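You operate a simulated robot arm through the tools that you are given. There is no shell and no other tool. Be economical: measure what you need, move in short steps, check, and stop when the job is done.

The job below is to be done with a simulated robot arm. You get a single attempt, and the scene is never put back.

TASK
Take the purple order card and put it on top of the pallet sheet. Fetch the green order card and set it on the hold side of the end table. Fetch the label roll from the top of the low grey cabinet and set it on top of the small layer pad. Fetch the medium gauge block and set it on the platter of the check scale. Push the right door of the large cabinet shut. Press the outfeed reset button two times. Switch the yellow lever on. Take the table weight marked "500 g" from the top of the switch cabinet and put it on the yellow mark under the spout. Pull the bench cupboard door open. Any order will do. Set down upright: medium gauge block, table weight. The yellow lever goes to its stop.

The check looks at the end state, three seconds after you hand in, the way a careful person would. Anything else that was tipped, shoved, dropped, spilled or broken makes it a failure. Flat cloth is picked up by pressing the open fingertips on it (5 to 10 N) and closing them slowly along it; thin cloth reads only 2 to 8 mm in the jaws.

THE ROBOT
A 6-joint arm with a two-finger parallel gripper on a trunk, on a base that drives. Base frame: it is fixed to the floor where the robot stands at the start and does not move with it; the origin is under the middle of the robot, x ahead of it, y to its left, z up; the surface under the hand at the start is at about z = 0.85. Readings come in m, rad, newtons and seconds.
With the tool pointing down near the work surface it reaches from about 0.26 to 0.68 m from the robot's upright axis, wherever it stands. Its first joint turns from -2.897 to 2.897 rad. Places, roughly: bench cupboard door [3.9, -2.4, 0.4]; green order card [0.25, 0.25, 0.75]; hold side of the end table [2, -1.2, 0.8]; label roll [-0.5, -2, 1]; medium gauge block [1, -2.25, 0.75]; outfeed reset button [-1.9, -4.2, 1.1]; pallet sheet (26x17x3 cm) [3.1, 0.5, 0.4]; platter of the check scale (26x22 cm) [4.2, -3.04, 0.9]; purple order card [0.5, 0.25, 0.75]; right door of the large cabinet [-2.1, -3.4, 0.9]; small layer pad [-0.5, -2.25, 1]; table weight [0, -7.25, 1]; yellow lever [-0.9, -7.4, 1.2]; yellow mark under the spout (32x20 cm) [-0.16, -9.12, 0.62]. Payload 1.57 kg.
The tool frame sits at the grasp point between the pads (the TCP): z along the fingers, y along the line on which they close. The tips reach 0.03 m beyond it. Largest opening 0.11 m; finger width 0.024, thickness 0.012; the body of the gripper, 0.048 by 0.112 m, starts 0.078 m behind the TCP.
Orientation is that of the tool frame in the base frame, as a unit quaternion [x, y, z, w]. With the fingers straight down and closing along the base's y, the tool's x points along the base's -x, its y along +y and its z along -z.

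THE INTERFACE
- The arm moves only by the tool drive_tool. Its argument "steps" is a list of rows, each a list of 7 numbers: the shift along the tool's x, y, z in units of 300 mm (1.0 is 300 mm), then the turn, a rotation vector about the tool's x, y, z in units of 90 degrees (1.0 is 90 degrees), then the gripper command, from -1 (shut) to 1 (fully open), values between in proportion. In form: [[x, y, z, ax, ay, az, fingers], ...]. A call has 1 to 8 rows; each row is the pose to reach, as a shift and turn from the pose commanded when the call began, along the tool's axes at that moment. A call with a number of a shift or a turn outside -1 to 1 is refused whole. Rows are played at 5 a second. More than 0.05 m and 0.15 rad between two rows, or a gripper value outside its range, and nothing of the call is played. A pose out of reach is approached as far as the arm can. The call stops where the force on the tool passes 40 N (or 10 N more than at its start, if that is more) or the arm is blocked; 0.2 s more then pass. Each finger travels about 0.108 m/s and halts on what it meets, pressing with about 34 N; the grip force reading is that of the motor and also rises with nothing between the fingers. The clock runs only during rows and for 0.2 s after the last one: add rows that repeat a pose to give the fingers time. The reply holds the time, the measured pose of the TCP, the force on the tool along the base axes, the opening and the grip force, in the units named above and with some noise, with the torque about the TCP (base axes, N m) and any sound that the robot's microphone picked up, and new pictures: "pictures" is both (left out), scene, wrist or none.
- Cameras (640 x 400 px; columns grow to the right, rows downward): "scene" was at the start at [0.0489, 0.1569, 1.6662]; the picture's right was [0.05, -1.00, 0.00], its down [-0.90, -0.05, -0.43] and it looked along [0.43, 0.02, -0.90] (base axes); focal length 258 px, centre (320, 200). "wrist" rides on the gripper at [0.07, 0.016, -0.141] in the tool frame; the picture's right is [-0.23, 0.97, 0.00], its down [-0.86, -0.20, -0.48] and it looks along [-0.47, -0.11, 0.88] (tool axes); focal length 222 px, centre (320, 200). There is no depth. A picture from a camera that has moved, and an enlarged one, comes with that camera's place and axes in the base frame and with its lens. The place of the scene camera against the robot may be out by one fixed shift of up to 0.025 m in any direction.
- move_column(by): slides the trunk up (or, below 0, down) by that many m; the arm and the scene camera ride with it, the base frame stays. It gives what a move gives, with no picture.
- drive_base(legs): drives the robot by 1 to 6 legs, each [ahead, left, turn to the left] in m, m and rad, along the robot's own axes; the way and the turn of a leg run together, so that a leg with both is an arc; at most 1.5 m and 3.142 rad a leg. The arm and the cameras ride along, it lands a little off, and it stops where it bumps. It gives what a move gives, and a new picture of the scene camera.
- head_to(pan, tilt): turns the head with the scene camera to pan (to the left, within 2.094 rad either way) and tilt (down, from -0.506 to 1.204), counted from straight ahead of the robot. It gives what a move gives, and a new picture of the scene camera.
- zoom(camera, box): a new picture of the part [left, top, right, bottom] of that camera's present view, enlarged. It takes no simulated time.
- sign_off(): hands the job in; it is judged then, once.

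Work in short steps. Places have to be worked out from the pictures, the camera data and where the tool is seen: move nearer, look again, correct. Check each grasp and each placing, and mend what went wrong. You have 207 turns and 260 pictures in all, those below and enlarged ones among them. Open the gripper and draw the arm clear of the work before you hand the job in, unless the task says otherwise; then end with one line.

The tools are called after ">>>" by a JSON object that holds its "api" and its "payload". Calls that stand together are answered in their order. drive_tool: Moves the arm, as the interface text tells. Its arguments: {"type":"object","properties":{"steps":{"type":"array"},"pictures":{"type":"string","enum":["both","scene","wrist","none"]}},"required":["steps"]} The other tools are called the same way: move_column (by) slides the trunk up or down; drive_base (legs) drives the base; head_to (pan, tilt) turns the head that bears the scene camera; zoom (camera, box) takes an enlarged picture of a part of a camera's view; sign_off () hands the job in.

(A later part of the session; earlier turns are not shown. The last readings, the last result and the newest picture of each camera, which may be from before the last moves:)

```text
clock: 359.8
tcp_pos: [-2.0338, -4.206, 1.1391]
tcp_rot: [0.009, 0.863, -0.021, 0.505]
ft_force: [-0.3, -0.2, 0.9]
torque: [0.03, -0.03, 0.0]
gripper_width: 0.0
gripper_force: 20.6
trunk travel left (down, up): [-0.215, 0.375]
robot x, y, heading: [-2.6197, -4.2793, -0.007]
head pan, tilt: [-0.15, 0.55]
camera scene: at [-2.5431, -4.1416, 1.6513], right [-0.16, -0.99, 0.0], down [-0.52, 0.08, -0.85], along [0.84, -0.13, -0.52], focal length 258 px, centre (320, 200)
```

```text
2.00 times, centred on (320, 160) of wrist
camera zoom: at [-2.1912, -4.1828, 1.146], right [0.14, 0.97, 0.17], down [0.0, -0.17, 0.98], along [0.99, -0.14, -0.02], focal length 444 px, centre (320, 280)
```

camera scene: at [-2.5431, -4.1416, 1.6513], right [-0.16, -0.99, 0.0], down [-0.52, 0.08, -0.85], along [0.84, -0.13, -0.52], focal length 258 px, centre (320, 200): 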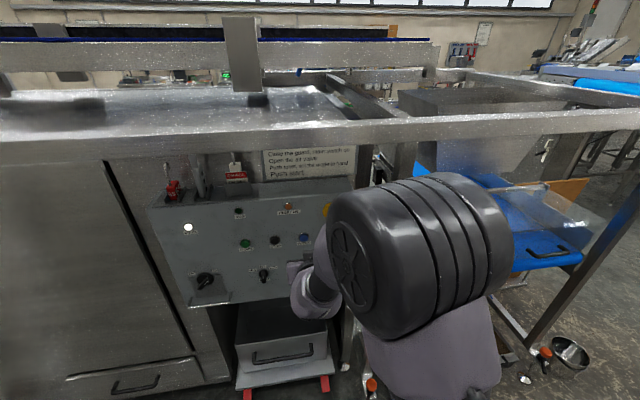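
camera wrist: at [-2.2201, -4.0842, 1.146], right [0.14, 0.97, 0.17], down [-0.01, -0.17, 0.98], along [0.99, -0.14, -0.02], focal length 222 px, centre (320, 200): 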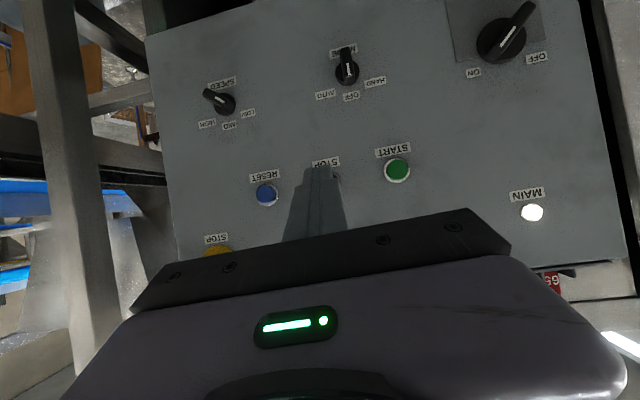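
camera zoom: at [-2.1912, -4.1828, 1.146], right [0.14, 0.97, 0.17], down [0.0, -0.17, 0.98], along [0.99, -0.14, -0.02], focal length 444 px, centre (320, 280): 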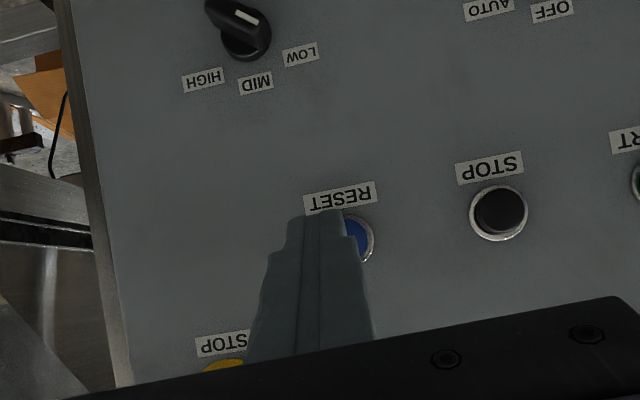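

Tip nearly aligned: I shift 5 mm left, 12 mm lower, and drive the base 8 cm forward.

>>> {"api": "drive_tool", "payload": {"steps": [[0.035, 0.017, 0.0194, 0, 0, 0, -1]], "pictures": "none"}}

>>> {"api": "drive_base", "payload": {"legs": [[0.08, 0, 0]]}}

>>> {"api": "zoom", "payload": {"camera": "wrist", "box": [160, 60, 480, 260]}}

```text
clock: 360.1
tcp_pos: [-2.0337, -4.1988, 1.1262]
tcp_rot: [0.009, 0.863, -0.022, 0.504]
ft_force: [0.1, -0.3, -0.2]
torque: [0.02, -0.02, 0.02]
gripper_width: 0.0
gripper_force: 21.4
trunk travel left (down, up): [-0.215, 0.375]
robot x, y, heading: [-2.6215, -4.2821, -0.006]
head pan, tilt: [-0.15, 0.55]
```

```text
clock: 361.2
tcp_pos: [-1.9548, -4.2005, 1.1266]
tcp_rot: [0.008, 0.863, -0.021, 0.505]
ft_force: [-2.1, 0.6, -0.8]
torque: [0.0, -0.03, 0.01]
gripper_width: 0.0
gripper_force: 21.4
trunk travel left (down, up): [-0.215, 0.375]
robot x, y, heading: [-2.5415, -4.2832, -0.008]
head pan, tilt: [-0.15, 0.55]
heard: click
camera scene: at [-2.4644, -4.1406, 1.6512], right [-0.16, -0.99, 0.0], down [-0.52, 0.08, -0.85], along [0.84, -0.13, -0.52], focal length 258 px, centre (320, 200)
```

scene: 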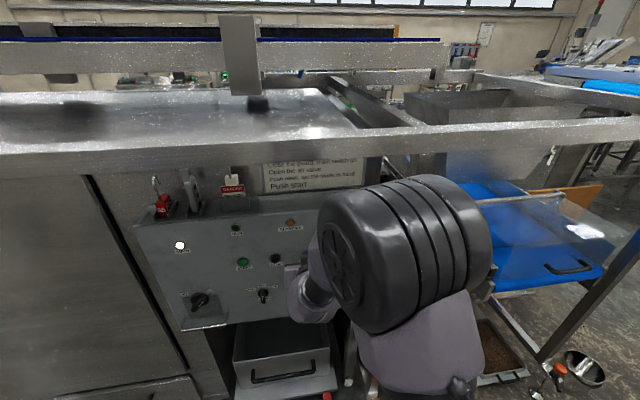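

```text
2.00 times, centred on (320, 160) of wrist
camera zoom: at [-2.1122, -4.1765, 1.1346], right [0.15, 0.97, 0.17], down [0.0, -0.17, 0.99], along [0.99, -0.15, -0.02], focal length 444 px, centre (320, 280)
```

zoom: 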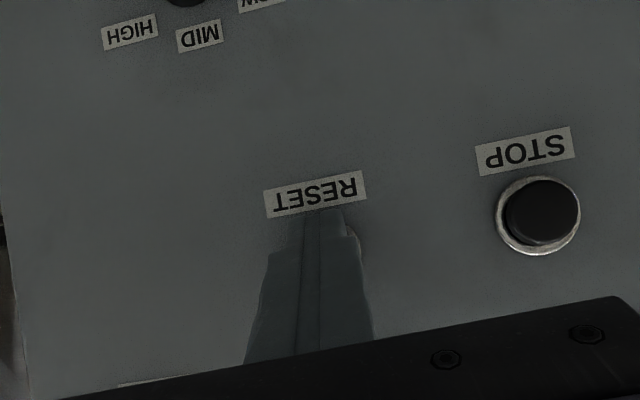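

A click was heard: first press. I withdraw 2.5 cm with the arm and watch for the release.

>>> {"api": "drive_tool", "payload": {"steps": [[0.02, 0, -0.036, 0, 0, 0, -1], [0.04, 0, -0.073, 0, 0, 0, -1]], "pictures": "wrist"}}

```text
clock: 361.8
tcp_pos: [-1.98, -4.1993, 1.1271]
tcp_rot: [0.011, 0.864, -0.024, 0.503]
ft_force: [-0.1, -0.5, 0.9]
torque: [-0.01, -0.01, -0.01]
gripper_width: 0.0
gripper_force: 20.9
trunk travel left (down, up): [-0.215, 0.375]
robot x, y, heading: [-2.5394, -4.2819, -0.007]
head pan, tilt: [-0.15, 0.55]
camera wrist: at [-2.1374, -4.1749, 1.135], right [0.15, 0.97, 0.17], down [0.0, -0.17, 0.99], along [0.99, -0.15, -0.02], focal length 222 px, centre (320, 200)
```

wrist: 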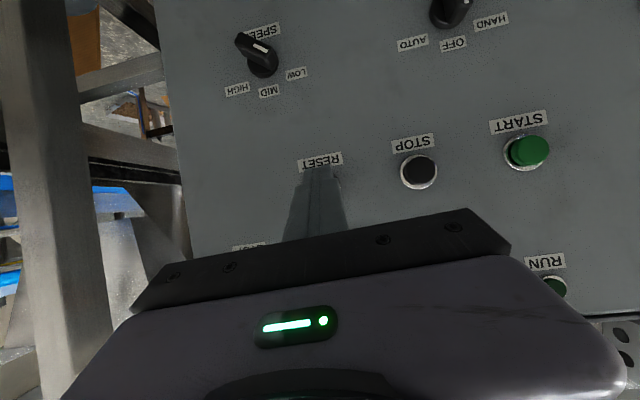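

Withdrawn, no second click. I press again by the same travel.

>>> {"api": "drive_tool", "payload": {"steps": [[-0.013, 0, 0.024, 0, 0, 0, -1], [-0.026, 0, 0.048, 0, 0, 0, -1], [-0.036, 0, 0.065, 0, 0, 0, -1], [-0.04, 0, 0.073, 0, 0, 0, -1]], "pictures": "none"}}

```text
clock: 362.8
tcp_pos: [-1.9553, -4.2001, 1.1268]
tcp_rot: [0.009, 0.863, -0.021, 0.504]
ft_force: [-2.2, -0.3, 1.6]
torque: [-0.01, 0.01, -0.01]
gripper_width: 0.0001
gripper_force: 21.2
trunk travel left (down, up): [-0.215, 0.375]
robot x, y, heading: [-2.54, -4.2811, -0.008]
head pan, tilt: [-0.15, 0.55]
heard: click
```

Second click. I withdraw, check the panel, and return the tool to vertical.

>>> {"api": "drive_tool", "payload": {"steps": [[0.025, 0, -0.045, 0, 0, 0, -1], [0.06, 0, -0.11, 0, 0, 0, -1]], "pictures": "none"}}

>>> {"api": "drive_base", "payload": {"legs": [[-0.3, 0, 0]]}}

>>> {"api": "drive_tool", "payload": {"steps": [[0.03, 0, -0.03, 0, 0.09, 0, -1], [0.06, 0, -0.06, 0, 0.18, 0, -1], [0.09, 0, -0.09, 0, 0.27, 0, -1], [0.12, 0, -0.12, 0, 0.36, 0, -1], [0.15, 0, -0.15, 0, 0.45, 0, -1], [0.18, 0, -0.18, 0, 0.54, 0, -1], [0.2, 0, -0.2, 0, 0.63, 0, -1], [0.2, 0, -0.2, 0, 0.67, 0, -1]], "pictures": "none"}}

>>> {"api": "head_to", "payload": {"pan": -0.9, "tilt": 0.25}}

```text
clock: 363.4
tcp_pos: [-1.9923, -4.1987, 1.1281]
tcp_rot: [0.009, 0.863, -0.023, 0.504]
ft_force: [0.1, 0.4, 0.7]
torque: [-0.01, -0.01, 0.03]
gripper_width: 0.0
gripper_force: 21.6
trunk travel left (down, up): [-0.215, 0.375]
robot x, y, heading: [-2.5407, -4.2775, -0.005]
head pan, tilt: [-0.15, 0.55]
```

```text
clock: 365.4
tcp_pos: [-2.2902, -4.197, 1.1272]
tcp_rot: [0.01, 0.863, -0.023, 0.504]
ft_force: [0.2, 0.0, 0.6]
torque: [0.03, 0.03, 0.0]
gripper_width: 0.0001
gripper_force: 21.2
trunk travel left (down, up): [-0.215, 0.375]
robot x, y, heading: [-2.8419, -4.277, -0.01]
head pan, tilt: [-0.15, 0.55]
camera scene: at [-2.7633, -4.1386, 1.6512], right [-0.16, -0.99, 0.0], down [-0.52, 0.08, -0.85], along [0.84, -0.13, -0.52], focal length 258 px, centre (320, 200)
```

scene: 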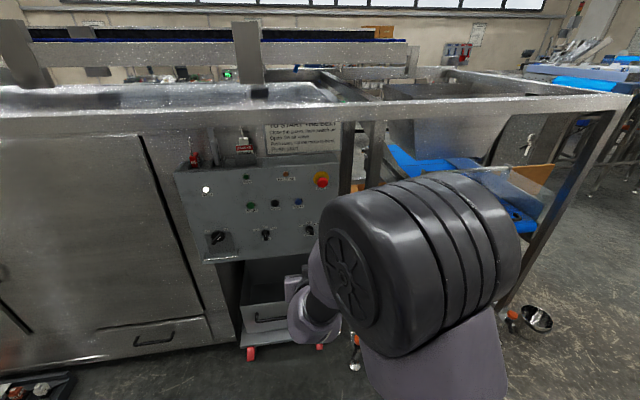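

```text
clock: 367.2
tcp_pos: [-2.3717, -4.1934, 1.1051]
tcp_rot: [0.02, 1.0, -0.016, 0.001]
ft_force: [0.2, -0.6, 0.7]
torque: [0.01, -0.03, -0.02]
gripper_width: 0.0
gripper_force: 21.2
trunk travel left (down, up): [-0.215, 0.375]
robot x, y, heading: [-2.8395, -4.2808, -0.009]
head pan, tilt: [-0.15, 0.55]
```

```text
clock: 368.4
tcp_pos: [-2.3722, -4.1937, 1.1056]
tcp_rot: [0.02, 1.0, -0.014, 0.002]
ft_force: [0.0, 0.7, 0.9]
torque: [0.03, -0.02, -0.02]
gripper_width: 0.0001
gripper_force: 21.2
trunk travel left (down, up): [-0.215, 0.375]
robot x, y, heading: [-2.84, -4.2781, -0.01]
head pan, tilt: [-0.901, 0.25]
camera scene: at [-2.7935, -4.1981, 1.6788], right [-0.79, -0.62, 0.0], down [-0.15, 0.19, -0.97], along [0.6, -0.76, -0.25], focal length 258 px, centre (320, 200)
```

scene: 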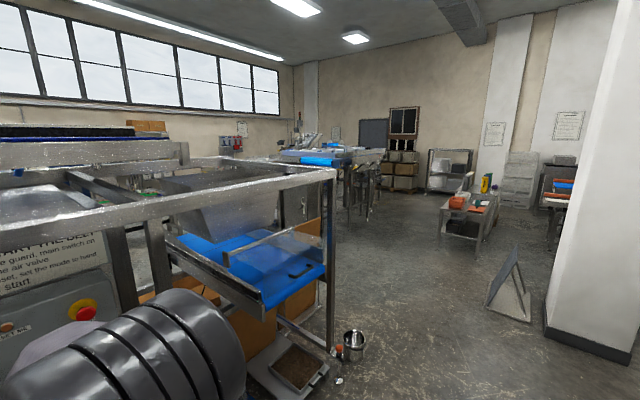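

Now south towards the switch cabinet. I turn to face −y and advance, then look.

>>> {"api": "drive_base", "payload": {"legs": [[0, 0, -1.56], [1.3, 0.15, 0]]}}

>>> {"api": "head_to", "payload": {"pan": 0.8, "tilt": 0.2}}

```text
clock: 378.7
tcp_pos: [-2.6016, -6.0493, 1.105]
tcp_rot: [0.718, 0.696, -0.013, -0.009]
ft_force: [-0.1, 0.2, -0.9]
torque: [0.0, 0.01, -0.03]
gripper_width: 0.0
gripper_force: 21.6
trunk travel left (down, up): [-0.215, 0.375]
robot x, y, heading: [-2.6887, -5.58, -1.571]
head pan, tilt: [-0.901, 0.25]
camera scene: at [-2.6164, -5.6051, 1.6789], right [-0.62, 0.78, 0.0], down [0.19, 0.15, -0.97], along [-0.76, -0.6, -0.25], focal length 258 px, centre (320, 200)
```

scene: 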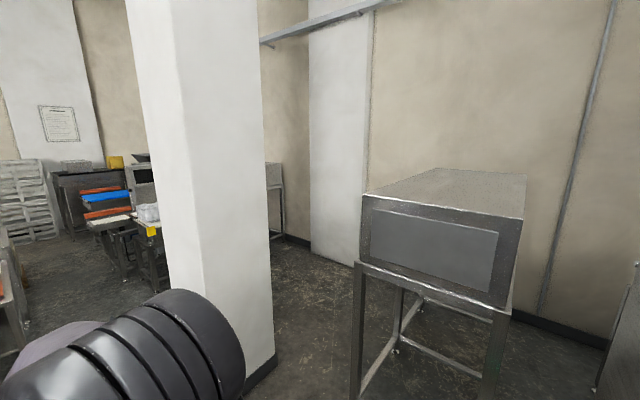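

```text
clock: 380.5
tcp_pos: [-2.6036, -6.0489, 1.1045]
tcp_rot: [0.718, 0.696, -0.013, -0.009]
ft_force: [0.0, -0.1, -0.1]
torque: [-0.02, -0.02, 0.01]
gripper_width: 0.0003
gripper_force: 21.1
trunk travel left (down, up): [-0.215, 0.375]
robot x, y, heading: [-2.6868, -5.5838, -1.571]
head pan, tilt: [0.799, 0.201]
camera scene: at [-2.4765, -5.6116, 1.6834], right [-0.7, -0.72, 0.0], down [-0.14, 0.14, -0.98], along [0.7, -0.68, -0.2], focal length 258 px, centre (320, 200)
```

scene: 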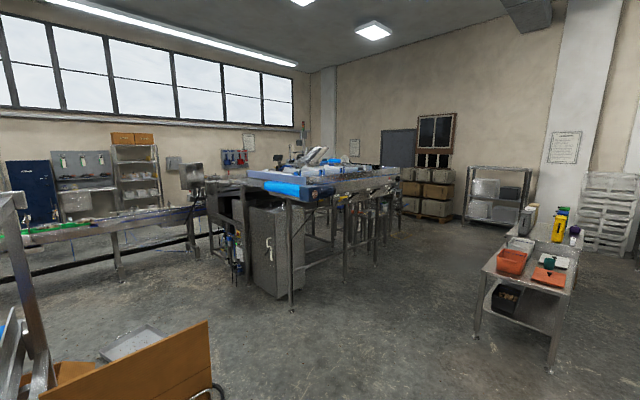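

>>> {"api": "zoom", "payload": {"camera": "scene", "box": [180, 130, 420, 310]}}

```text
2.22 times, centred on (300, 220) of scene
camera zoom: at [-2.4765, -5.6116, 1.6834], right [-0.7, -0.72, 0.0], down [-0.14, 0.14, -0.98], along [0.7, -0.68, -0.2], focal length 572 px, centre (364, 156)
```

zoom: 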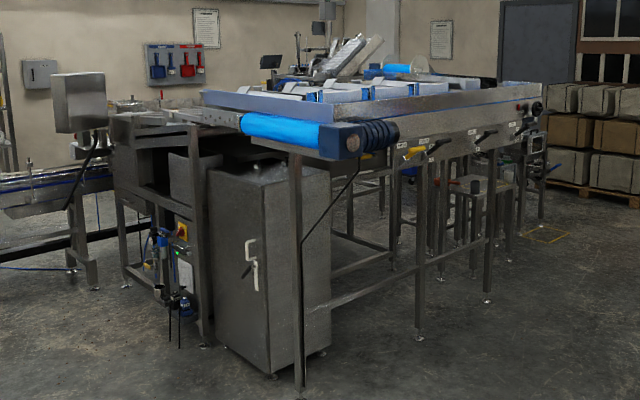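

The yellow lever is on the machine's west rail; the switch cabinet is beneath its front end. I go nearer and face the rail.

>>> {"api": "drive_base", "payload": {"legs": [[1.0, 0.45, 0], [0, 0, 1.571], [0.1, -0.75, 0]]}}

>>> {"api": "head_to", "payload": {"pan": 0.15, "tilt": 0.4}}

```text
clock: 393.7
tcp_pos: [-1.6669, -7.2415, 1.1049]
tcp_rot: [0.009, 1.0, -0.015, 0.002]
ft_force: [-0.3, 0.3, 0.1]
torque: [0.03, -0.04, 0.0]
gripper_width: 0.0002
gripper_force: 21.4
trunk travel left (down, up): [-0.215, 0.375]
robot x, y, heading: [-2.1323, -7.3349, 0.016]
head pan, tilt: [0.799, 0.201]
camera scene: at [-2.0839, -7.1159, 1.6835], right [0.73, -0.69, 0.0], down [-0.14, -0.14, -0.98], along [0.67, 0.71, -0.2], focal length 258 px, centre (320, 200)
```

scene: 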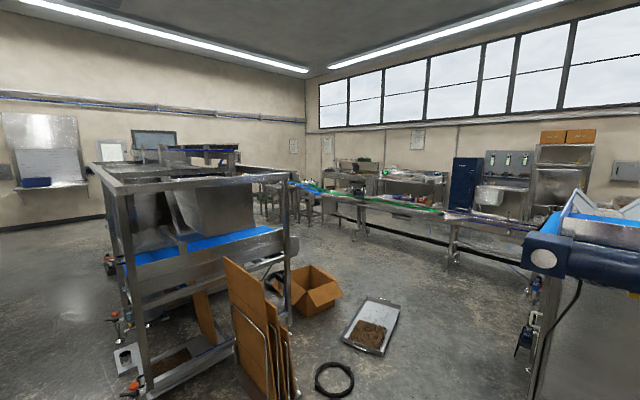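

```text
clock: 394.7
tcp_pos: [-1.667, -7.2416, 1.1041]
tcp_rot: [0.009, 1.0, -0.014, 0.002]
ft_force: [-0.1, 0.4, -0.2]
torque: [0.02, -0.01, 0.0]
gripper_width: 0.0
gripper_force: 21.8
trunk travel left (down, up): [-0.215, 0.375]
robot x, y, heading: [-2.1362, -7.337, 0.008]
head pan, tilt: [0.15, 0.4]
camera scene: at [-2.0566, -7.1679, 1.6649], right [0.17, -0.99, 0.0], down [-0.38, -0.06, -0.92], along [0.91, 0.15, -0.39], focal length 258 px, centre (320, 200)
```

scene: 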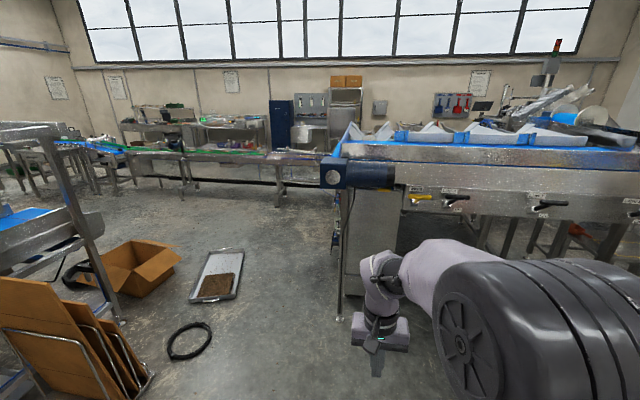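

>>> {"api": "zoom", "payload": {"camera": "scene", "box": [320, 130, 640, 300]}}

>>> {"api": "zoom", "payload": {"camera": "scene", "box": [390, 170, 500, 240]}}

```text
2.00 times, centred on (480, 215) of scene
camera zoom: at [-2.0566, -7.1679, 1.6649], right [0.17, -0.99, 0.0], down [-0.38, -0.06, -0.92], along [0.91, 0.15, -0.39], focal length 515 px, centre (0, 170)
```

zoom: 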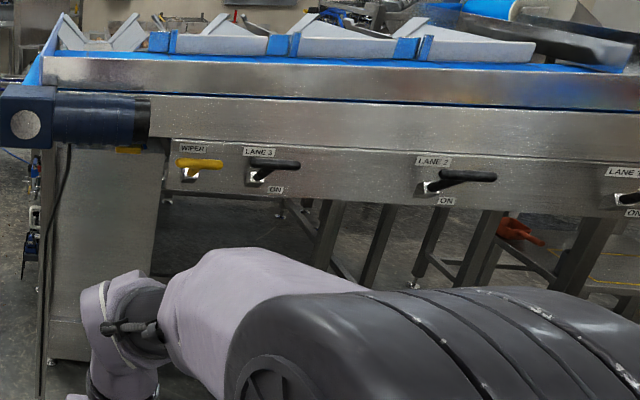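

```text
5.71 times, centred on (445, 205) of scene
camera zoom: at [-2.0566, -7.1679, 1.6649], right [0.17, -0.99, 0.0], down [-0.38, -0.06, -0.92], along [0.91, 0.15, -0.39], focal length 1471 px, centre (-394, 171)
```

zoom: 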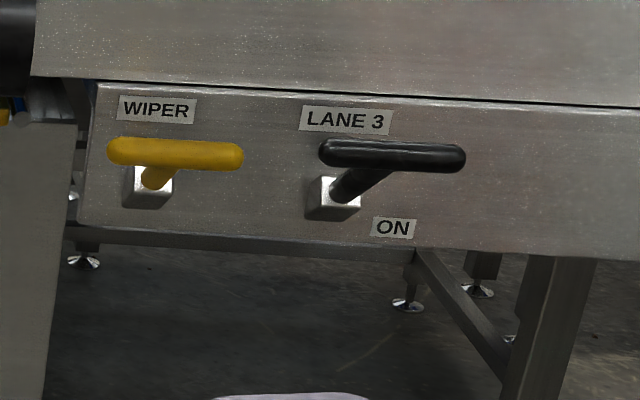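

Yellow "WIPER" lever at about (−0.9, −7.43, 1.185). I move nearer for a clear look.

>>> {"api": "drive_base", "payload": {"legs": [[0.42, -0.2, 0]]}}

>>> {"api": "head_to", "payload": {"pan": 0.0, "tilt": 0.5}}

>>> {"api": "zoom", "payload": {"camera": "scene", "box": [300, 120, 440, 220]}}

```text
clock: 397.5
tcp_pos: [-1.245, -7.4339, 1.1039]
tcp_rot: [0.008, 1.0, -0.014, 0.003]
ft_force: [0.2, 0.2, -0.2]
torque: [0.03, -0.01, 0.03]
gripper_width: 0.0
gripper_force: 21.5
trunk travel left (down, up): [-0.215, 0.375]
robot x, y, heading: [-1.7114, -7.5261, 0.014]
head pan, tilt: [0.15, 0.4]
camera scene: at [-1.6344, -7.3612, 1.6649], right [0.17, -0.99, 0.0], down [-0.38, -0.06, -0.92], along [0.91, 0.15, -0.39], focal length 258 px, centre (320, 200)
```

scene: 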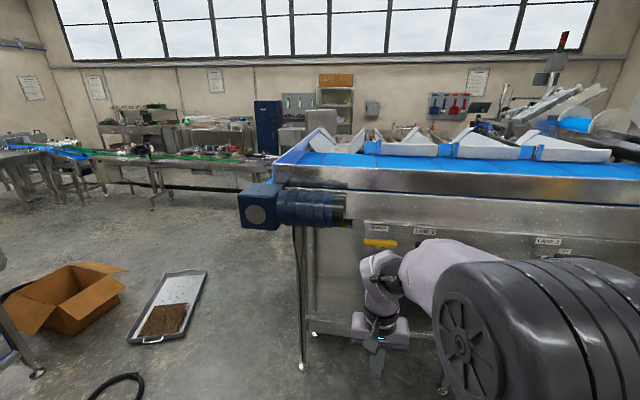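

```text
clock: 398.2
tcp_pos: [-1.2472, -7.4345, 1.1039]
tcp_rot: [0.008, 1.0, -0.015, 0.003]
ft_force: [-0.9, -0.2, 0.5]
torque: [0.03, -0.01, 0.0]
gripper_width: 0.0
gripper_force: 21.4
trunk travel left (down, up): [-0.215, 0.375]
robot x, y, heading: [-1.7117, -7.5314, 0.015]
head pan, tilt: [0.0, 0.499]
camera scene: at [-1.6355, -7.3747, 1.6558], right [0.02, -1.0, 0.0], down [-0.48, -0.01, -0.88], along [0.88, 0.01, -0.48], focal length 258 px, centre (320, 200)
```

scene: 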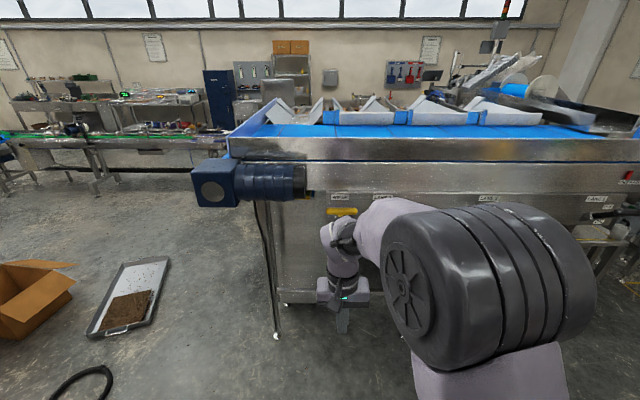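

```text
4.00 times, centred on (370, 170) of scene
camera zoom: at [-1.6355, -7.3747, 1.6558], right [0.02, -1.0, 0.0], down [-0.48, -0.01, -0.88], along [0.88, 0.01, -0.48], focal length 1030 px, centre (120, 320)
```

zoom: 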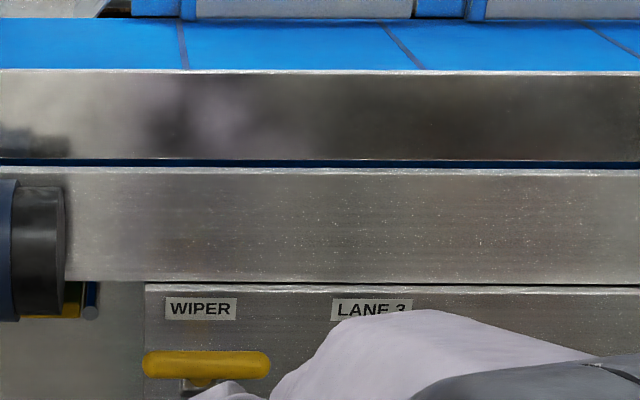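

I swing the tool to the right to free the view.

>>> {"api": "drive_tool", "payload": {"steps": [[0.05, -0.14, 0.05, 0, 0, 0, -1], [0.1, -0.28, 0.1, 0, 0, 0, -1], [0.15, -0.42, 0.15, 0, 0, 0, -1], [0.15, -0.57, 0.2, 0, 0, 0, -1], [0.15, -0.72, 0.25, 0, 0, 0, -1], [0.15, -0.87, 0.3, 0, 0, 0, -1]], "pictures": "none"}}

>>> {"api": "zoom", "payload": {"camera": "scene", "box": [300, 160, 460, 270]}}

```text
clock: 399.6
tcp_pos: [-1.295, -7.6989, 1.0209]
tcp_rot: [0.009, 1.0, -0.015, 0.003]
ft_force: [0.7, -0.2, 1.4]
torque: [0.0, 0.0, 0.0]
gripper_width: 0.0
gripper_force: 21.1
trunk travel left (down, up): [-0.215, 0.375]
robot x, y, heading: [-1.7147, -7.5289, 0.016]
head pan, tilt: [0.0, 0.499]
```

```text
3.64 times, centred on (380, 215) of scene
camera zoom: at [-1.6352, -7.3758, 1.6558], right [0.02, -1.0, 0.0], down [-0.48, -0.01, -0.88], along [0.88, 0.01, -0.48], focal length 936 px, centre (102, 146)
```

zoom: 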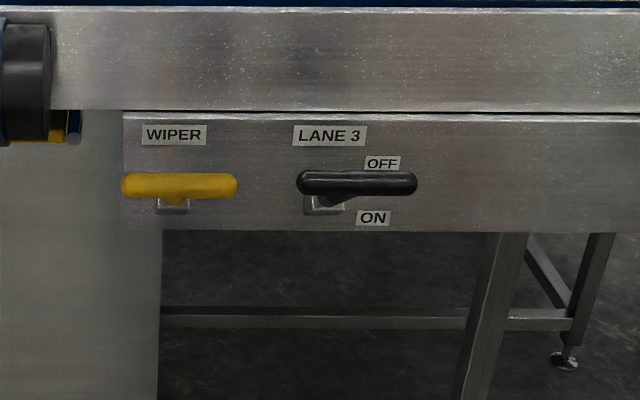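

OFF is above and ON below for the neighbouring lever and all stand up (off). So I push the yellow grip down from above: grip ≈ (−0.96, −7.433, 1.25). I raise trunk and tool first.

>>> {"api": "move_column", "payload": {"by": 0.2}}

>>> {"api": "drive_tool", "payload": {"steps": [[0, 0, -0.15, 0, 0, 0, -1], [0, 0, -0.3, 0, 0, 0, -1], [0, 0.1, -0.42, 0, 0, 0, -1], [0, 0.22, -0.53, 0, 0, 0, -1], [0, 0.36, -0.58, 0, 0, 0, -1], [0, 0.52, -0.6, 0, 0, 0, -1], [0, 0.68, -0.6, 0, 0, 0, -1], [0, 0.83, -0.6, 0, 0, 0, -1]], "pictures": "none"}}

>>> {"api": "drive_base", "payload": {"legs": [[0.2, 0, 0]]}}

```text
clock: 401.8
tcp_pos: [-1.2964, -7.6967, 1.2212]
tcp_rot: [0.008, 1.0, -0.015, 0.003]
ft_force: [-0.9, -0.9, 0.0]
torque: [0.01, -0.03, -0.03]
gripper_width: 0.0001
gripper_force: 21.4
trunk travel left (down, up): [-0.415, 0.175]
robot x, y, heading: [-1.7106, -7.5295, 0.019]
head pan, tilt: [0.0, 0.499]
```

```text
clock: 403.6
tcp_pos: [-1.2917, -7.4416, 1.3941]
tcp_rot: [0.008, 1.0, -0.015, 0.003]
ft_force: [0.6, 0.2, -0.5]
torque: [-0.01, 0.0, 0.01]
gripper_width: 0.0001
gripper_force: 21.6
trunk travel left (down, up): [-0.415, 0.175]
robot x, y, heading: [-1.713, -7.5322, 0.014]
head pan, tilt: [0.0, 0.499]
```

```text
clock: 405.1
tcp_pos: [-1.0929, -7.4408, 1.3922]
tcp_rot: [0.009, 1.0, -0.015, 0.003]
ft_force: [0.2, 0.1, 0.8]
torque: [0.0, 0.0, 0.04]
gripper_width: 0.0
gripper_force: 20.9
trunk travel left (down, up): [-0.415, 0.175]
robot x, y, heading: [-1.5151, -7.5271, 0.013]
head pan, tilt: [0.0, 0.499]
camera scene: at [-1.435, -7.3717, 1.8557], right [0.02, -1.0, 0.0], down [-0.48, -0.01, -0.88], along [0.88, 0.01, -0.48], focal length 258 px, centre (320, 200)
```

scene: 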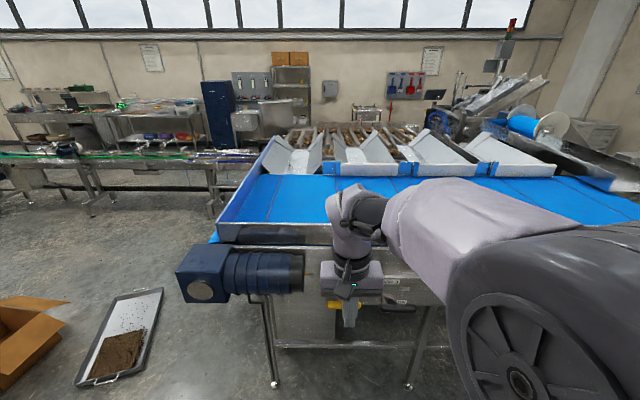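

>>> {"api": "zoom", "payload": {"camera": "wrist", "box": [0, 0, 640, 400]}}

>>> {"api": "zoom", "payload": {"camera": "scene", "box": [290, 230, 430, 350]}}

```text
1.00 times, centred on (320, 200) of wrist (not enlarged: the box is as wide or as high as the picture)
camera zoom: at [-1.1633, -7.4177, 1.5338], right [0.24, 0.97, -0.03], down [0.85, -0.2, 0.49], along [0.47, -0.14, -0.87], focal length 222 px, centre (320, 200)
```

zoom: 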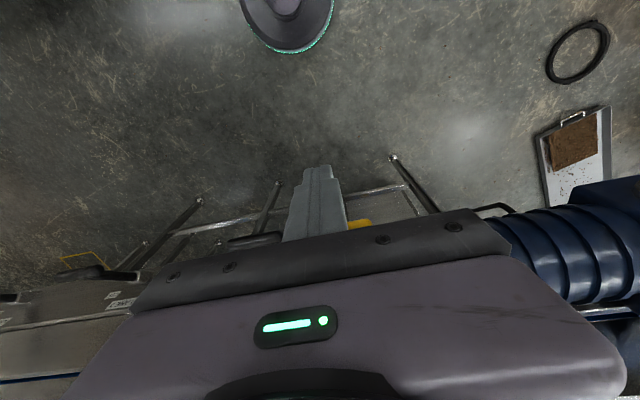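

```text
3.33 times, centred on (360, 290) of scene
camera zoom: at [-1.435, -7.3717, 1.8557], right [0.02, -1.0, 0.0], down [-0.48, -0.01, -0.88], along [0.88, 0.01, -0.48], focal length 858 px, centre (187, -100)
```

zoom: 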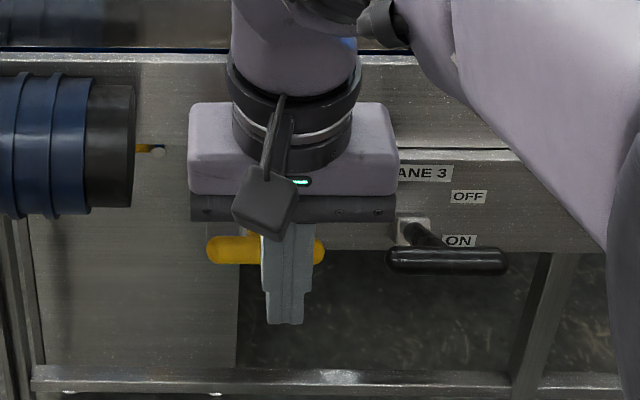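

Triangulated: pivot ≈ (−0.83, 1.155 z), grip ≈ (−0.93, −7.45, 1.235), tilted up (OFF). I go above the grip.

>>> {"api": "drive_tool", "payload": {"steps": [[-0.15, -0.01, 0, 0, 0, 0, -1], [-0.3, -0.02, 0, 0, 0, 0, -1], [-0.45, -0.025, 0, 0, 0, 0, -1], [-0.525, -0.025, 0.1, 0, 0, 0, -1], [-0.525, -0.025, 0.22, 0, 0, 0, -1]], "pictures": "both"}}

>>> {"api": "zoom", "payload": {"camera": "scene", "box": [290, 210, 430, 330]}}

```text
clock: 406.4
tcp_pos: [-0.9332, -7.4523, 1.3285]
tcp_rot: [0.009, 1.0, -0.015, 0.002]
ft_force: [0.0, -1.0, 0.0]
torque: [-0.01, -0.01, 0.07]
gripper_width: 0.0002
gripper_force: 21.3
trunk travel left (down, up): [-0.415, 0.175]
robot x, y, heading: [-1.5133, -7.525, 0.02]
head pan, tilt: [0.0, 0.499]
camera scene: at [-1.4356, -7.3716, 1.8557], right [0.02, -1.0, 0.0], down [-0.48, -0.01, -0.88], along [0.88, 0.01, -0.48], focal length 258 px, centre (320, 200)
camera wrist: at [-1.005, -7.4293, 1.4683], right [0.24, 0.97, -0.03], down [0.85, -0.2, 0.49], along [0.47, -0.14, -0.87], focal length 222 px, centre (320, 200)
```

scene: 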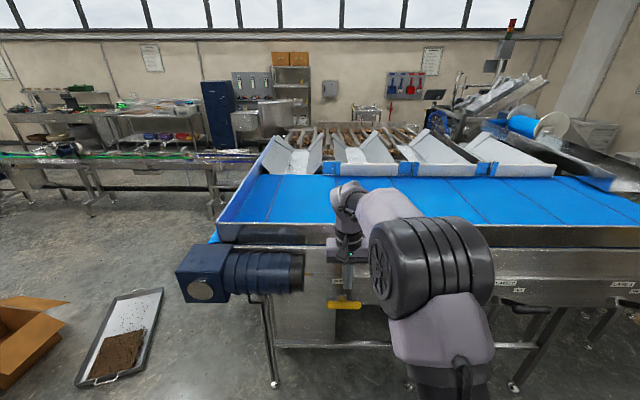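
wrist: 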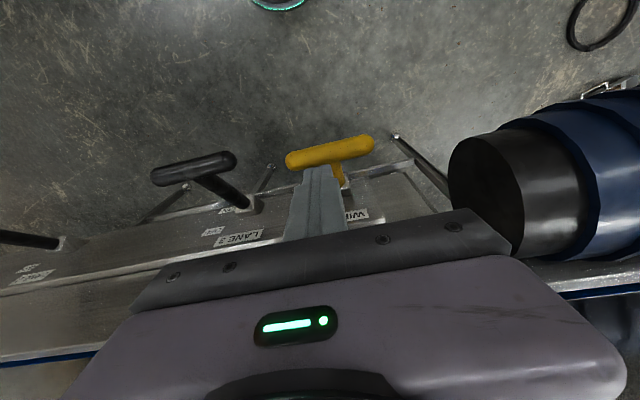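

```text
3.33 times, centred on (360, 270) of scene
camera zoom: at [-1.4356, -7.3716, 1.8557], right [0.02, -1.0, 0.0], down [-0.48, -0.01, -0.88], along [0.88, 0.01, -0.48], focal length 858 px, centre (187, -33)
```

zoom: 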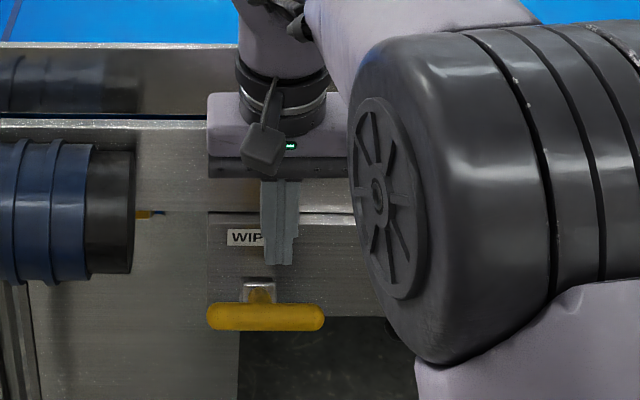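

The tip is right above the grip. I push down along the lever's arc in small steps.

>>> {"api": "drive_tool", "payload": {"steps": [[0.0, 0, 0.1, 0, 0, 0, -1], [0.0, 0, 0.16, 0, 0, 0, -1], [0.01, 0, 0.21, 0, 0, 0, -1], [0.03, 0, 0.26, 0, 0, 0, -1], [0.05, 0, 0.31, 0, 0, 0, -1], [0.065, 0, 0.36, 0, 0, 0, -1], [0.08, 0, 0.41, 0, 0, 0, -1], [0.085, 0, 0.45, 0, 0, 0, -1]], "pictures": "both"}}

```text
clock: 408.1
tcp_pos: [-0.9593, -7.4568, 1.1931]
tcp_rot: [0.009, 1.0, -0.015, 0.003]
ft_force: [0.0, -0.2, 0.7]
torque: [-0.02, 0.01, -0.01]
gripper_width: 0.0
gripper_force: 21.7
trunk travel left (down, up): [-0.415, 0.175]
robot x, y, heading: [-1.5147, -7.526, 0.019]
head pan, tilt: [0.0, 0.499]
camera scene: at [-1.4352, -7.3716, 1.8557], right [0.02, -1.0, 0.0], down [-0.48, -0.01, -0.88], along [0.88, 0.01, -0.48], focal length 258 px, centre (320, 200)
camera wrist: at [-1.0304, -7.4337, 1.3332], right [0.24, 0.97, -0.03], down [0.85, -0.2, 0.49], along [0.47, -0.14, -0.87], focal length 222 px, centre (320, 200)
```

scene: 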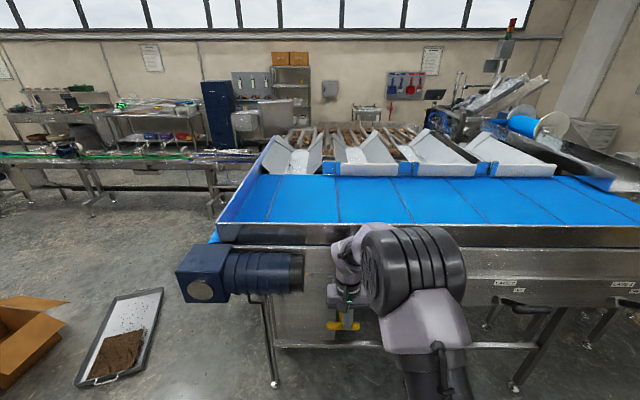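
wrist: 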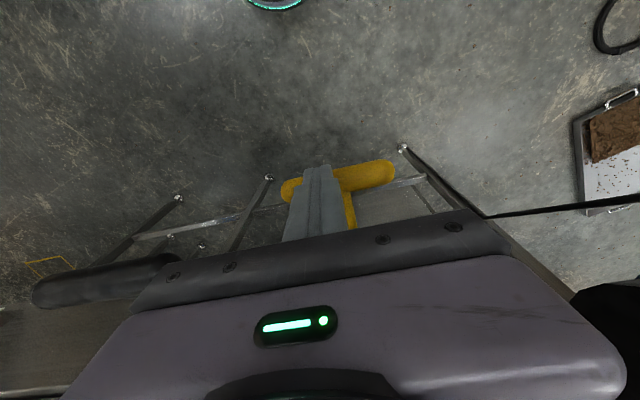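

The grip has moved down (no resistance). I continue along the arc to the stop.

>>> {"api": "drive_tool", "payload": {"steps": [[0.0, 0, 0.05, 0, 0, 0, -1], [-0.01, 0, 0.1, 0, 0, 0, -1], [-0.02, 0, 0.15, 0, 0, 0, -1], [-0.035, 0, 0.2, 0, 0, 0, -1], [-0.05, 0, 0.25, 0, 0, 0, -1], [-0.06, 0, 0.29, 0, 0, 0, -1]], "pictures": "both"}}

```text
clock: 408.8
tcp_pos: [-0.9594, -7.4573, 1.171]
tcp_rot: [0.01, 1.0, -0.014, 0.002]
ft_force: [-17.7, -2.6, 18.6]
torque: [-0.18, 0.32, 0.06]
gripper_width: 0.0
gripper_force: 21.1
trunk travel left (down, up): [-0.415, 0.175]
robot x, y, heading: [-1.5131, -7.5253, 0.019]
head pan, tilt: [0.0, 0.499]
stopped in row 3: the force on the tool passed its limit at 46 N (the readings are from after the stop); the commanded pose is now the measured one
camera scene: at [-1.4371, -7.3719, 1.856], right [0.02, -1.0, 0.0], down [-0.48, -0.01, -0.88], along [0.88, 0.01, -0.48], focal length 258 px, centre (320, 200)
camera wrist: at [-1.0299, -7.4342, 1.3108], right [0.25, 0.97, -0.03], down [0.85, -0.2, 0.49], along [0.47, -0.14, -0.87], focal length 222 px, centre (320, 200)
```

scene: 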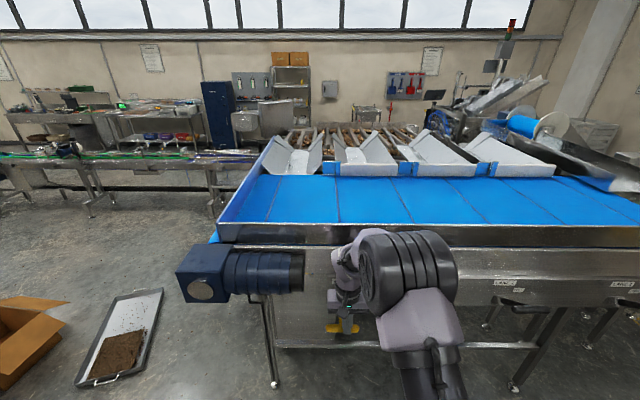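
wrist: 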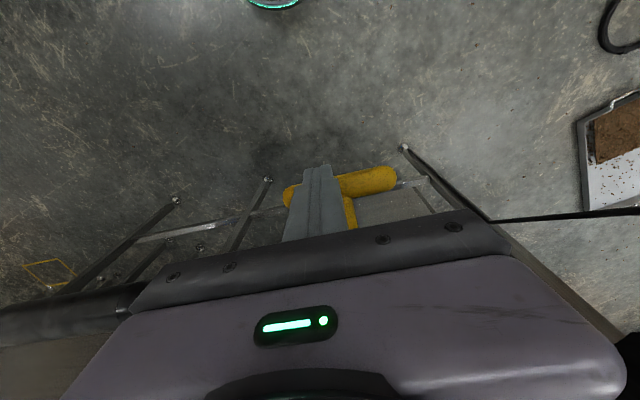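

Force rose to 46 N; maybe the stop, maybe a wedge. I lift the tool and look at the lever.

>>> {"api": "drive_tool", "payload": {"steps": [[0.0, 0, -0.1, 0, 0, 0, -1], [0.0, 0, -0.25, 0, 0, 0, -1], [0.0, 0, -0.4, 0, 0, 0, -1]], "pictures": "wrist"}}

>>> {"api": "zoom", "payload": {"camera": "scene", "box": [290, 240, 430, 360]}}

```text
clock: 409.6
tcp_pos: [-0.9586, -7.4529, 1.2898]
tcp_rot: [0.009, 1.0, -0.015, 0.003]
ft_force: [-0.6, 0.2, 0.0]
torque: [-0.01, -0.02, -0.01]
gripper_width: 0.0
gripper_force: 21.0
trunk travel left (down, up): [-0.415, 0.175]
robot x, y, heading: [-1.5158, -7.5275, 0.019]
head pan, tilt: [0.0, 0.499]
camera wrist: at [-1.0303, -7.431, 1.4298], right [0.24, 0.97, -0.03], down [0.85, -0.2, 0.49], along [0.47, -0.14, -0.87], focal length 222 px, centre (320, 200)
```

wrist: 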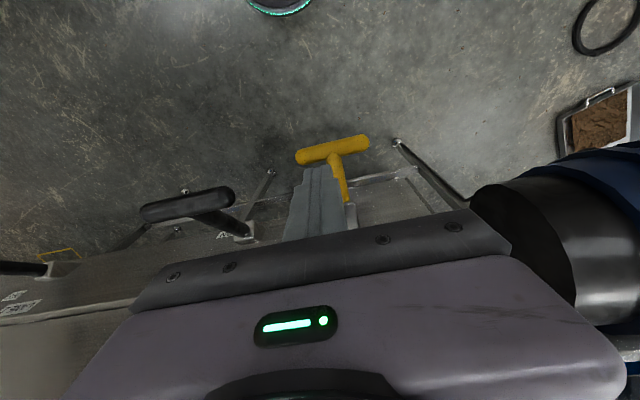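

```text
3.33 times, centred on (360, 300) of scene
camera zoom: at [-1.4365, -7.3718, 1.8558], right [0.02, -1.0, 0.0], down [-0.48, -0.01, -0.88], along [0.88, 0.01, -0.48], focal length 858 px, centre (187, -133)
```

zoom: 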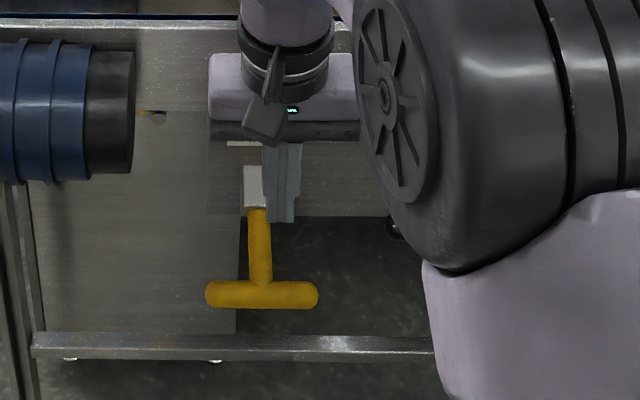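

The lever came down to about horizontal. To make sure it reaches its stop, I push again straight down on the grip.

>>> {"api": "drive_tool", "payload": {"steps": [[-0.02, 0, 0.15, 0, 0, 0, -1], [-0.03, 0, 0.3, 0, 0, 0, -1], [-0.03, 0, 0.38, 0, 0, 0, -1], [-0.03, 0, 0.42, 0, 0, 0, -1], [-0.03, 0, 0.46, 0, 0, 0, -1], [-0.03, 0, 0.5, 0, 0, 0, -1], [-0.03, 0, 0.54, 0, 0, 0, -1]], "pictures": "wrist"}}

>>> {"api": "zoom", "payload": {"camera": "scene", "box": [290, 240, 430, 360]}}

```text
clock: 410.6
tcp_pos: [-0.9487, -7.4575, 1.1726]
tcp_rot: [0.009, 1.0, -0.014, 0.011]
ft_force: [-16.2, -1.9, 27.0]
torque: [0.13, 0.2, 0.0]
gripper_width: 0.0
gripper_force: 21.2
trunk travel left (down, up): [-0.415, 0.175]
robot x, y, heading: [-1.5096, -7.5272, 0.013]
head pan, tilt: [0.0, 0.499]
stopped in row 5: the force on the tool passed its limit at 51 N (the readings are from after the stop); the commanded pose is now the measured one
camera wrist: at [-1.0225, -7.4355, 1.3115], right [0.25, 0.97, -0.02], down [0.84, -0.2, 0.5], along [0.48, -0.14, -0.86], focal length 222 px, centre (320, 200)
```

wrist: 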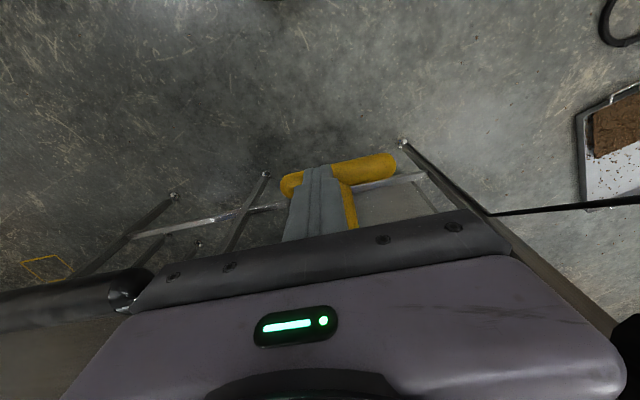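

```text
3.33 times, centred on (360, 300) of scene
camera zoom: at [-1.4431, -7.3726, 1.8564], right [0.02, -1.0, 0.0], down [-0.48, -0.01, -0.88], along [0.88, 0.01, -0.48], focal length 858 px, centre (187, -133)
```

zoom: 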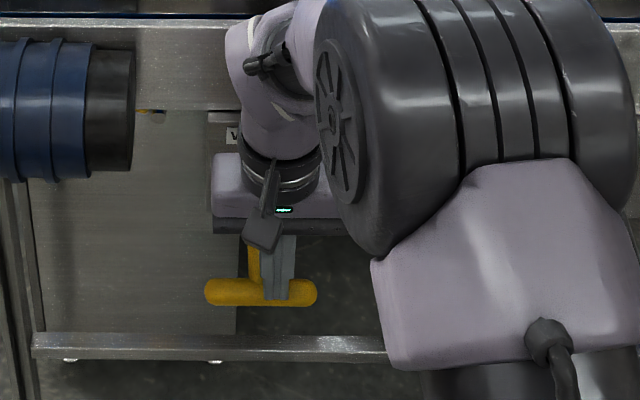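

It stops hard at the same place twice, and stays: the lever is at its ON stop. I lift off and back away, then look at the switch cabinet.

>>> {"api": "drive_tool", "payload": {"steps": [[0.0, 0, -0.1, 0, 0, 0, -1], [0.0, 0, -0.25, 0, 0, 0, -1], [0.0, 0, -0.4, 0, 0, 0, -1], [0.1, 0, -0.5, 0, 0, 0, -1], [0.25, 0, -0.5, 0, 0, 0, -1]], "pictures": "wrist"}}

>>> {"api": "drive_base", "payload": {"legs": [[-0.3, 0, 0], [0, 0.9, 0]]}}

>>> {"api": "head_to", "payload": {"pan": -0.4, "tilt": 0.4}}

```text
clock: 411.8
tcp_pos: [-1.0232, -7.4525, 1.3189]
tcp_rot: [0.008, 1.0, -0.014, 0.01]
ft_force: [0.5, 0.1, 0.1]
torque: [-0.01, -0.03, 0.03]
gripper_width: 0.0
gripper_force: 21.7
trunk travel left (down, up): [-0.415, 0.175]
robot x, y, heading: [-1.5131, -7.5264, 0.012]
head pan, tilt: [0.0, 0.499]
camera wrist: at [-1.0971, -7.4299, 1.4581], right [0.24, 0.97, -0.02], down [0.84, -0.2, 0.5], along [0.48, -0.14, -0.87], focal length 222 px, centre (320, 200)
```

wrist: 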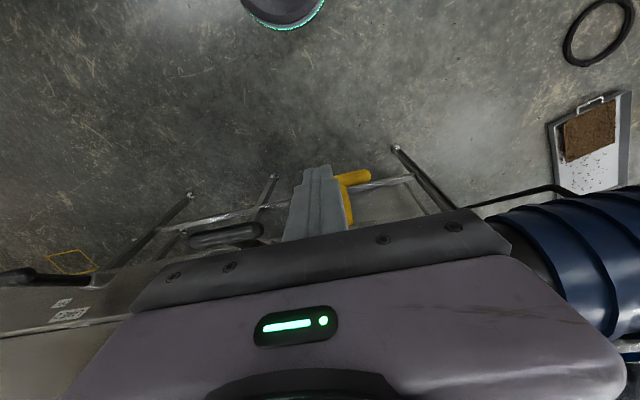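

```text
clock: 418.2
tcp_pos: [-1.3381, -6.5569, 1.3179]
tcp_rot: [0.007, 1.0, -0.015, 0.008]
ft_force: [-0.3, 1.1, 0.9]
torque: [-0.03, 0.01, 0.0]
gripper_width: 0.0
gripper_force: 21.3
trunk travel left (down, up): [-0.415, 0.175]
robot x, y, heading: [-1.8266, -6.6336, 0.021]
head pan, tilt: [0.0, 0.499]
camera scene: at [-1.7521, -6.4785, 1.8557], right [0.02, -1.0, 0.0], down [-0.48, -0.01, -0.88], along [0.88, 0.02, -0.48], focal length 258 px, centre (320, 200)
```

scene: 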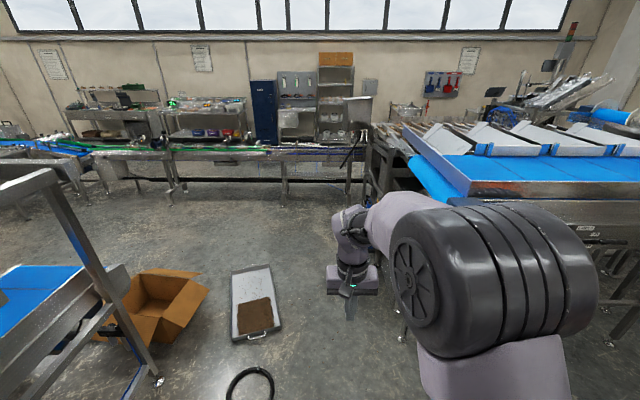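

```text
clock: 419.0
tcp_pos: [-1.3385, -6.5589, 1.3188]
tcp_rot: [0.008, 1.0, -0.014, 0.009]
ft_force: [0.1, 0.1, -0.9]
torque: [-0.03, -0.03, -0.02]
gripper_width: 0.0
gripper_force: 21.1
trunk travel left (down, up): [-0.415, 0.175]
robot x, y, heading: [-1.8256, -6.635, 0.014]
head pan, tilt: [-0.4, 0.4]
camera scene: at [-1.757, -6.5151, 1.8649], right [-0.37, -0.93, 0.0], down [-0.36, 0.14, -0.92], along [0.86, -0.34, -0.39], focal length 258 px, centre (320, 200)
```

scene: 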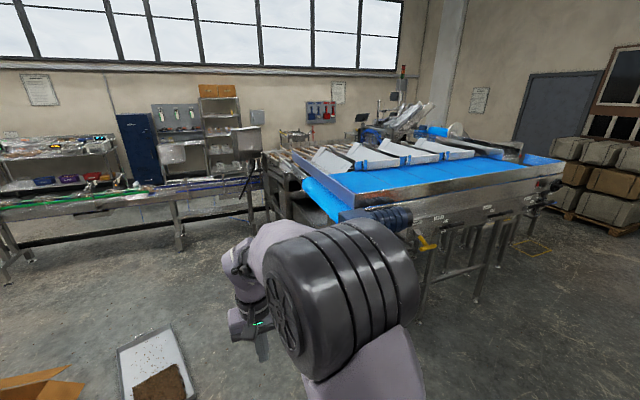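

The switch cabinet stands under the belt's north roller, so access is from the north. I drive there between the floor tray and machine.

>>> {"api": "drive_base", "payload": {"legs": [[0.6, 0.12, 0], [0.8, 0, 0]]}}

>>> {"api": "head_to", "payload": {"pan": -1.3, "tilt": 0.6}}

```text
clock: 426.4
tcp_pos: [0.0582, -6.4012, 1.3184]
tcp_rot: [0.002, 1.0, -0.014, 0.009]
ft_force: [0.0, -0.6, 0.2]
torque: [-0.01, 0.0, -0.02]
gripper_width: 0.0
gripper_force: 20.6
trunk travel left (down, up): [-0.415, 0.175]
robot x, y, heading: [-0.4317, -6.4824, 0.029]
head pan, tilt: [-0.4, 0.4]
camera scene: at [-0.3603, -6.3615, 1.8649], right [-0.36, -0.93, 0.0], down [-0.36, 0.14, -0.92], along [0.86, -0.34, -0.39], focal length 258 px, centre (320, 200)
```

scene: 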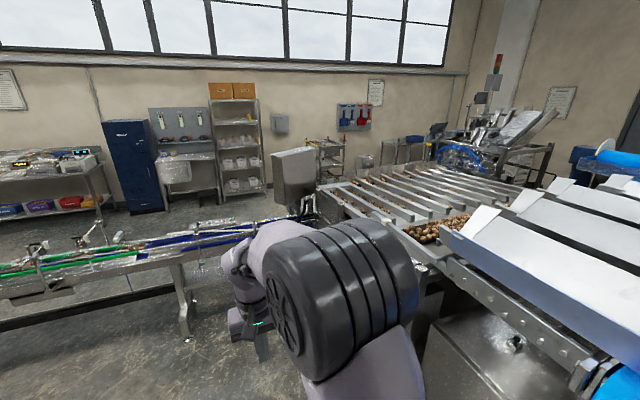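

```text
clock: 427.6
tcp_pos: [0.0567, -6.4014, 1.3182]
tcp_rot: [0.003, 1.0, -0.014, 0.008]
ft_force: [-0.2, 0.5, 0.5]
torque: [0.01, 0.01, 0.02]
gripper_width: 0.0
gripper_force: 20.9
trunk travel left (down, up): [-0.415, 0.175]
robot x, y, heading: [-0.4336, -6.4759, 0.027]
head pan, tilt: [-1.3, 0.6]
camera scene: at [-0.4211, -6.4123, 1.8467], right [-0.96, -0.29, 0.0], down [-0.17, 0.54, -0.83], along [0.24, -0.79, -0.56], focal length 258 px, centre (320, 200)
```

scene: 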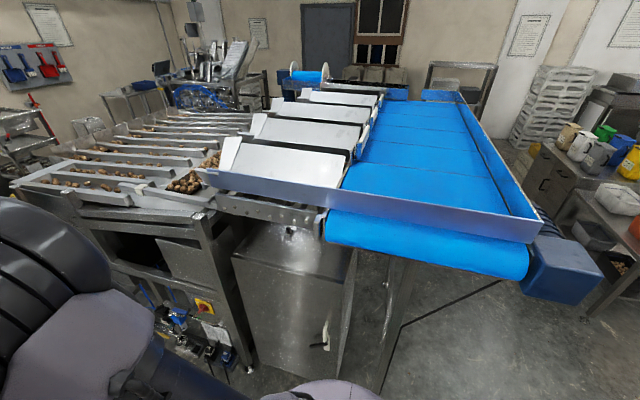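

>>> {"api": "zoom", "payload": {"camera": "scene", "box": [200, 180, 380, 310]}}

```text
3.08 times, centred on (290, 245) of scene
camera zoom: at [-0.4211, -6.4123, 1.8467], right [-0.96, -0.29, 0.0], down [-0.17, 0.54, -0.83], along [0.24, -0.79, -0.56], focal length 792 px, centre (412, 62)
```

zoom: 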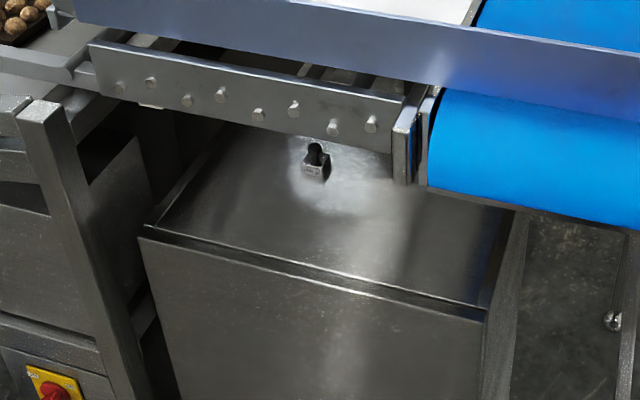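

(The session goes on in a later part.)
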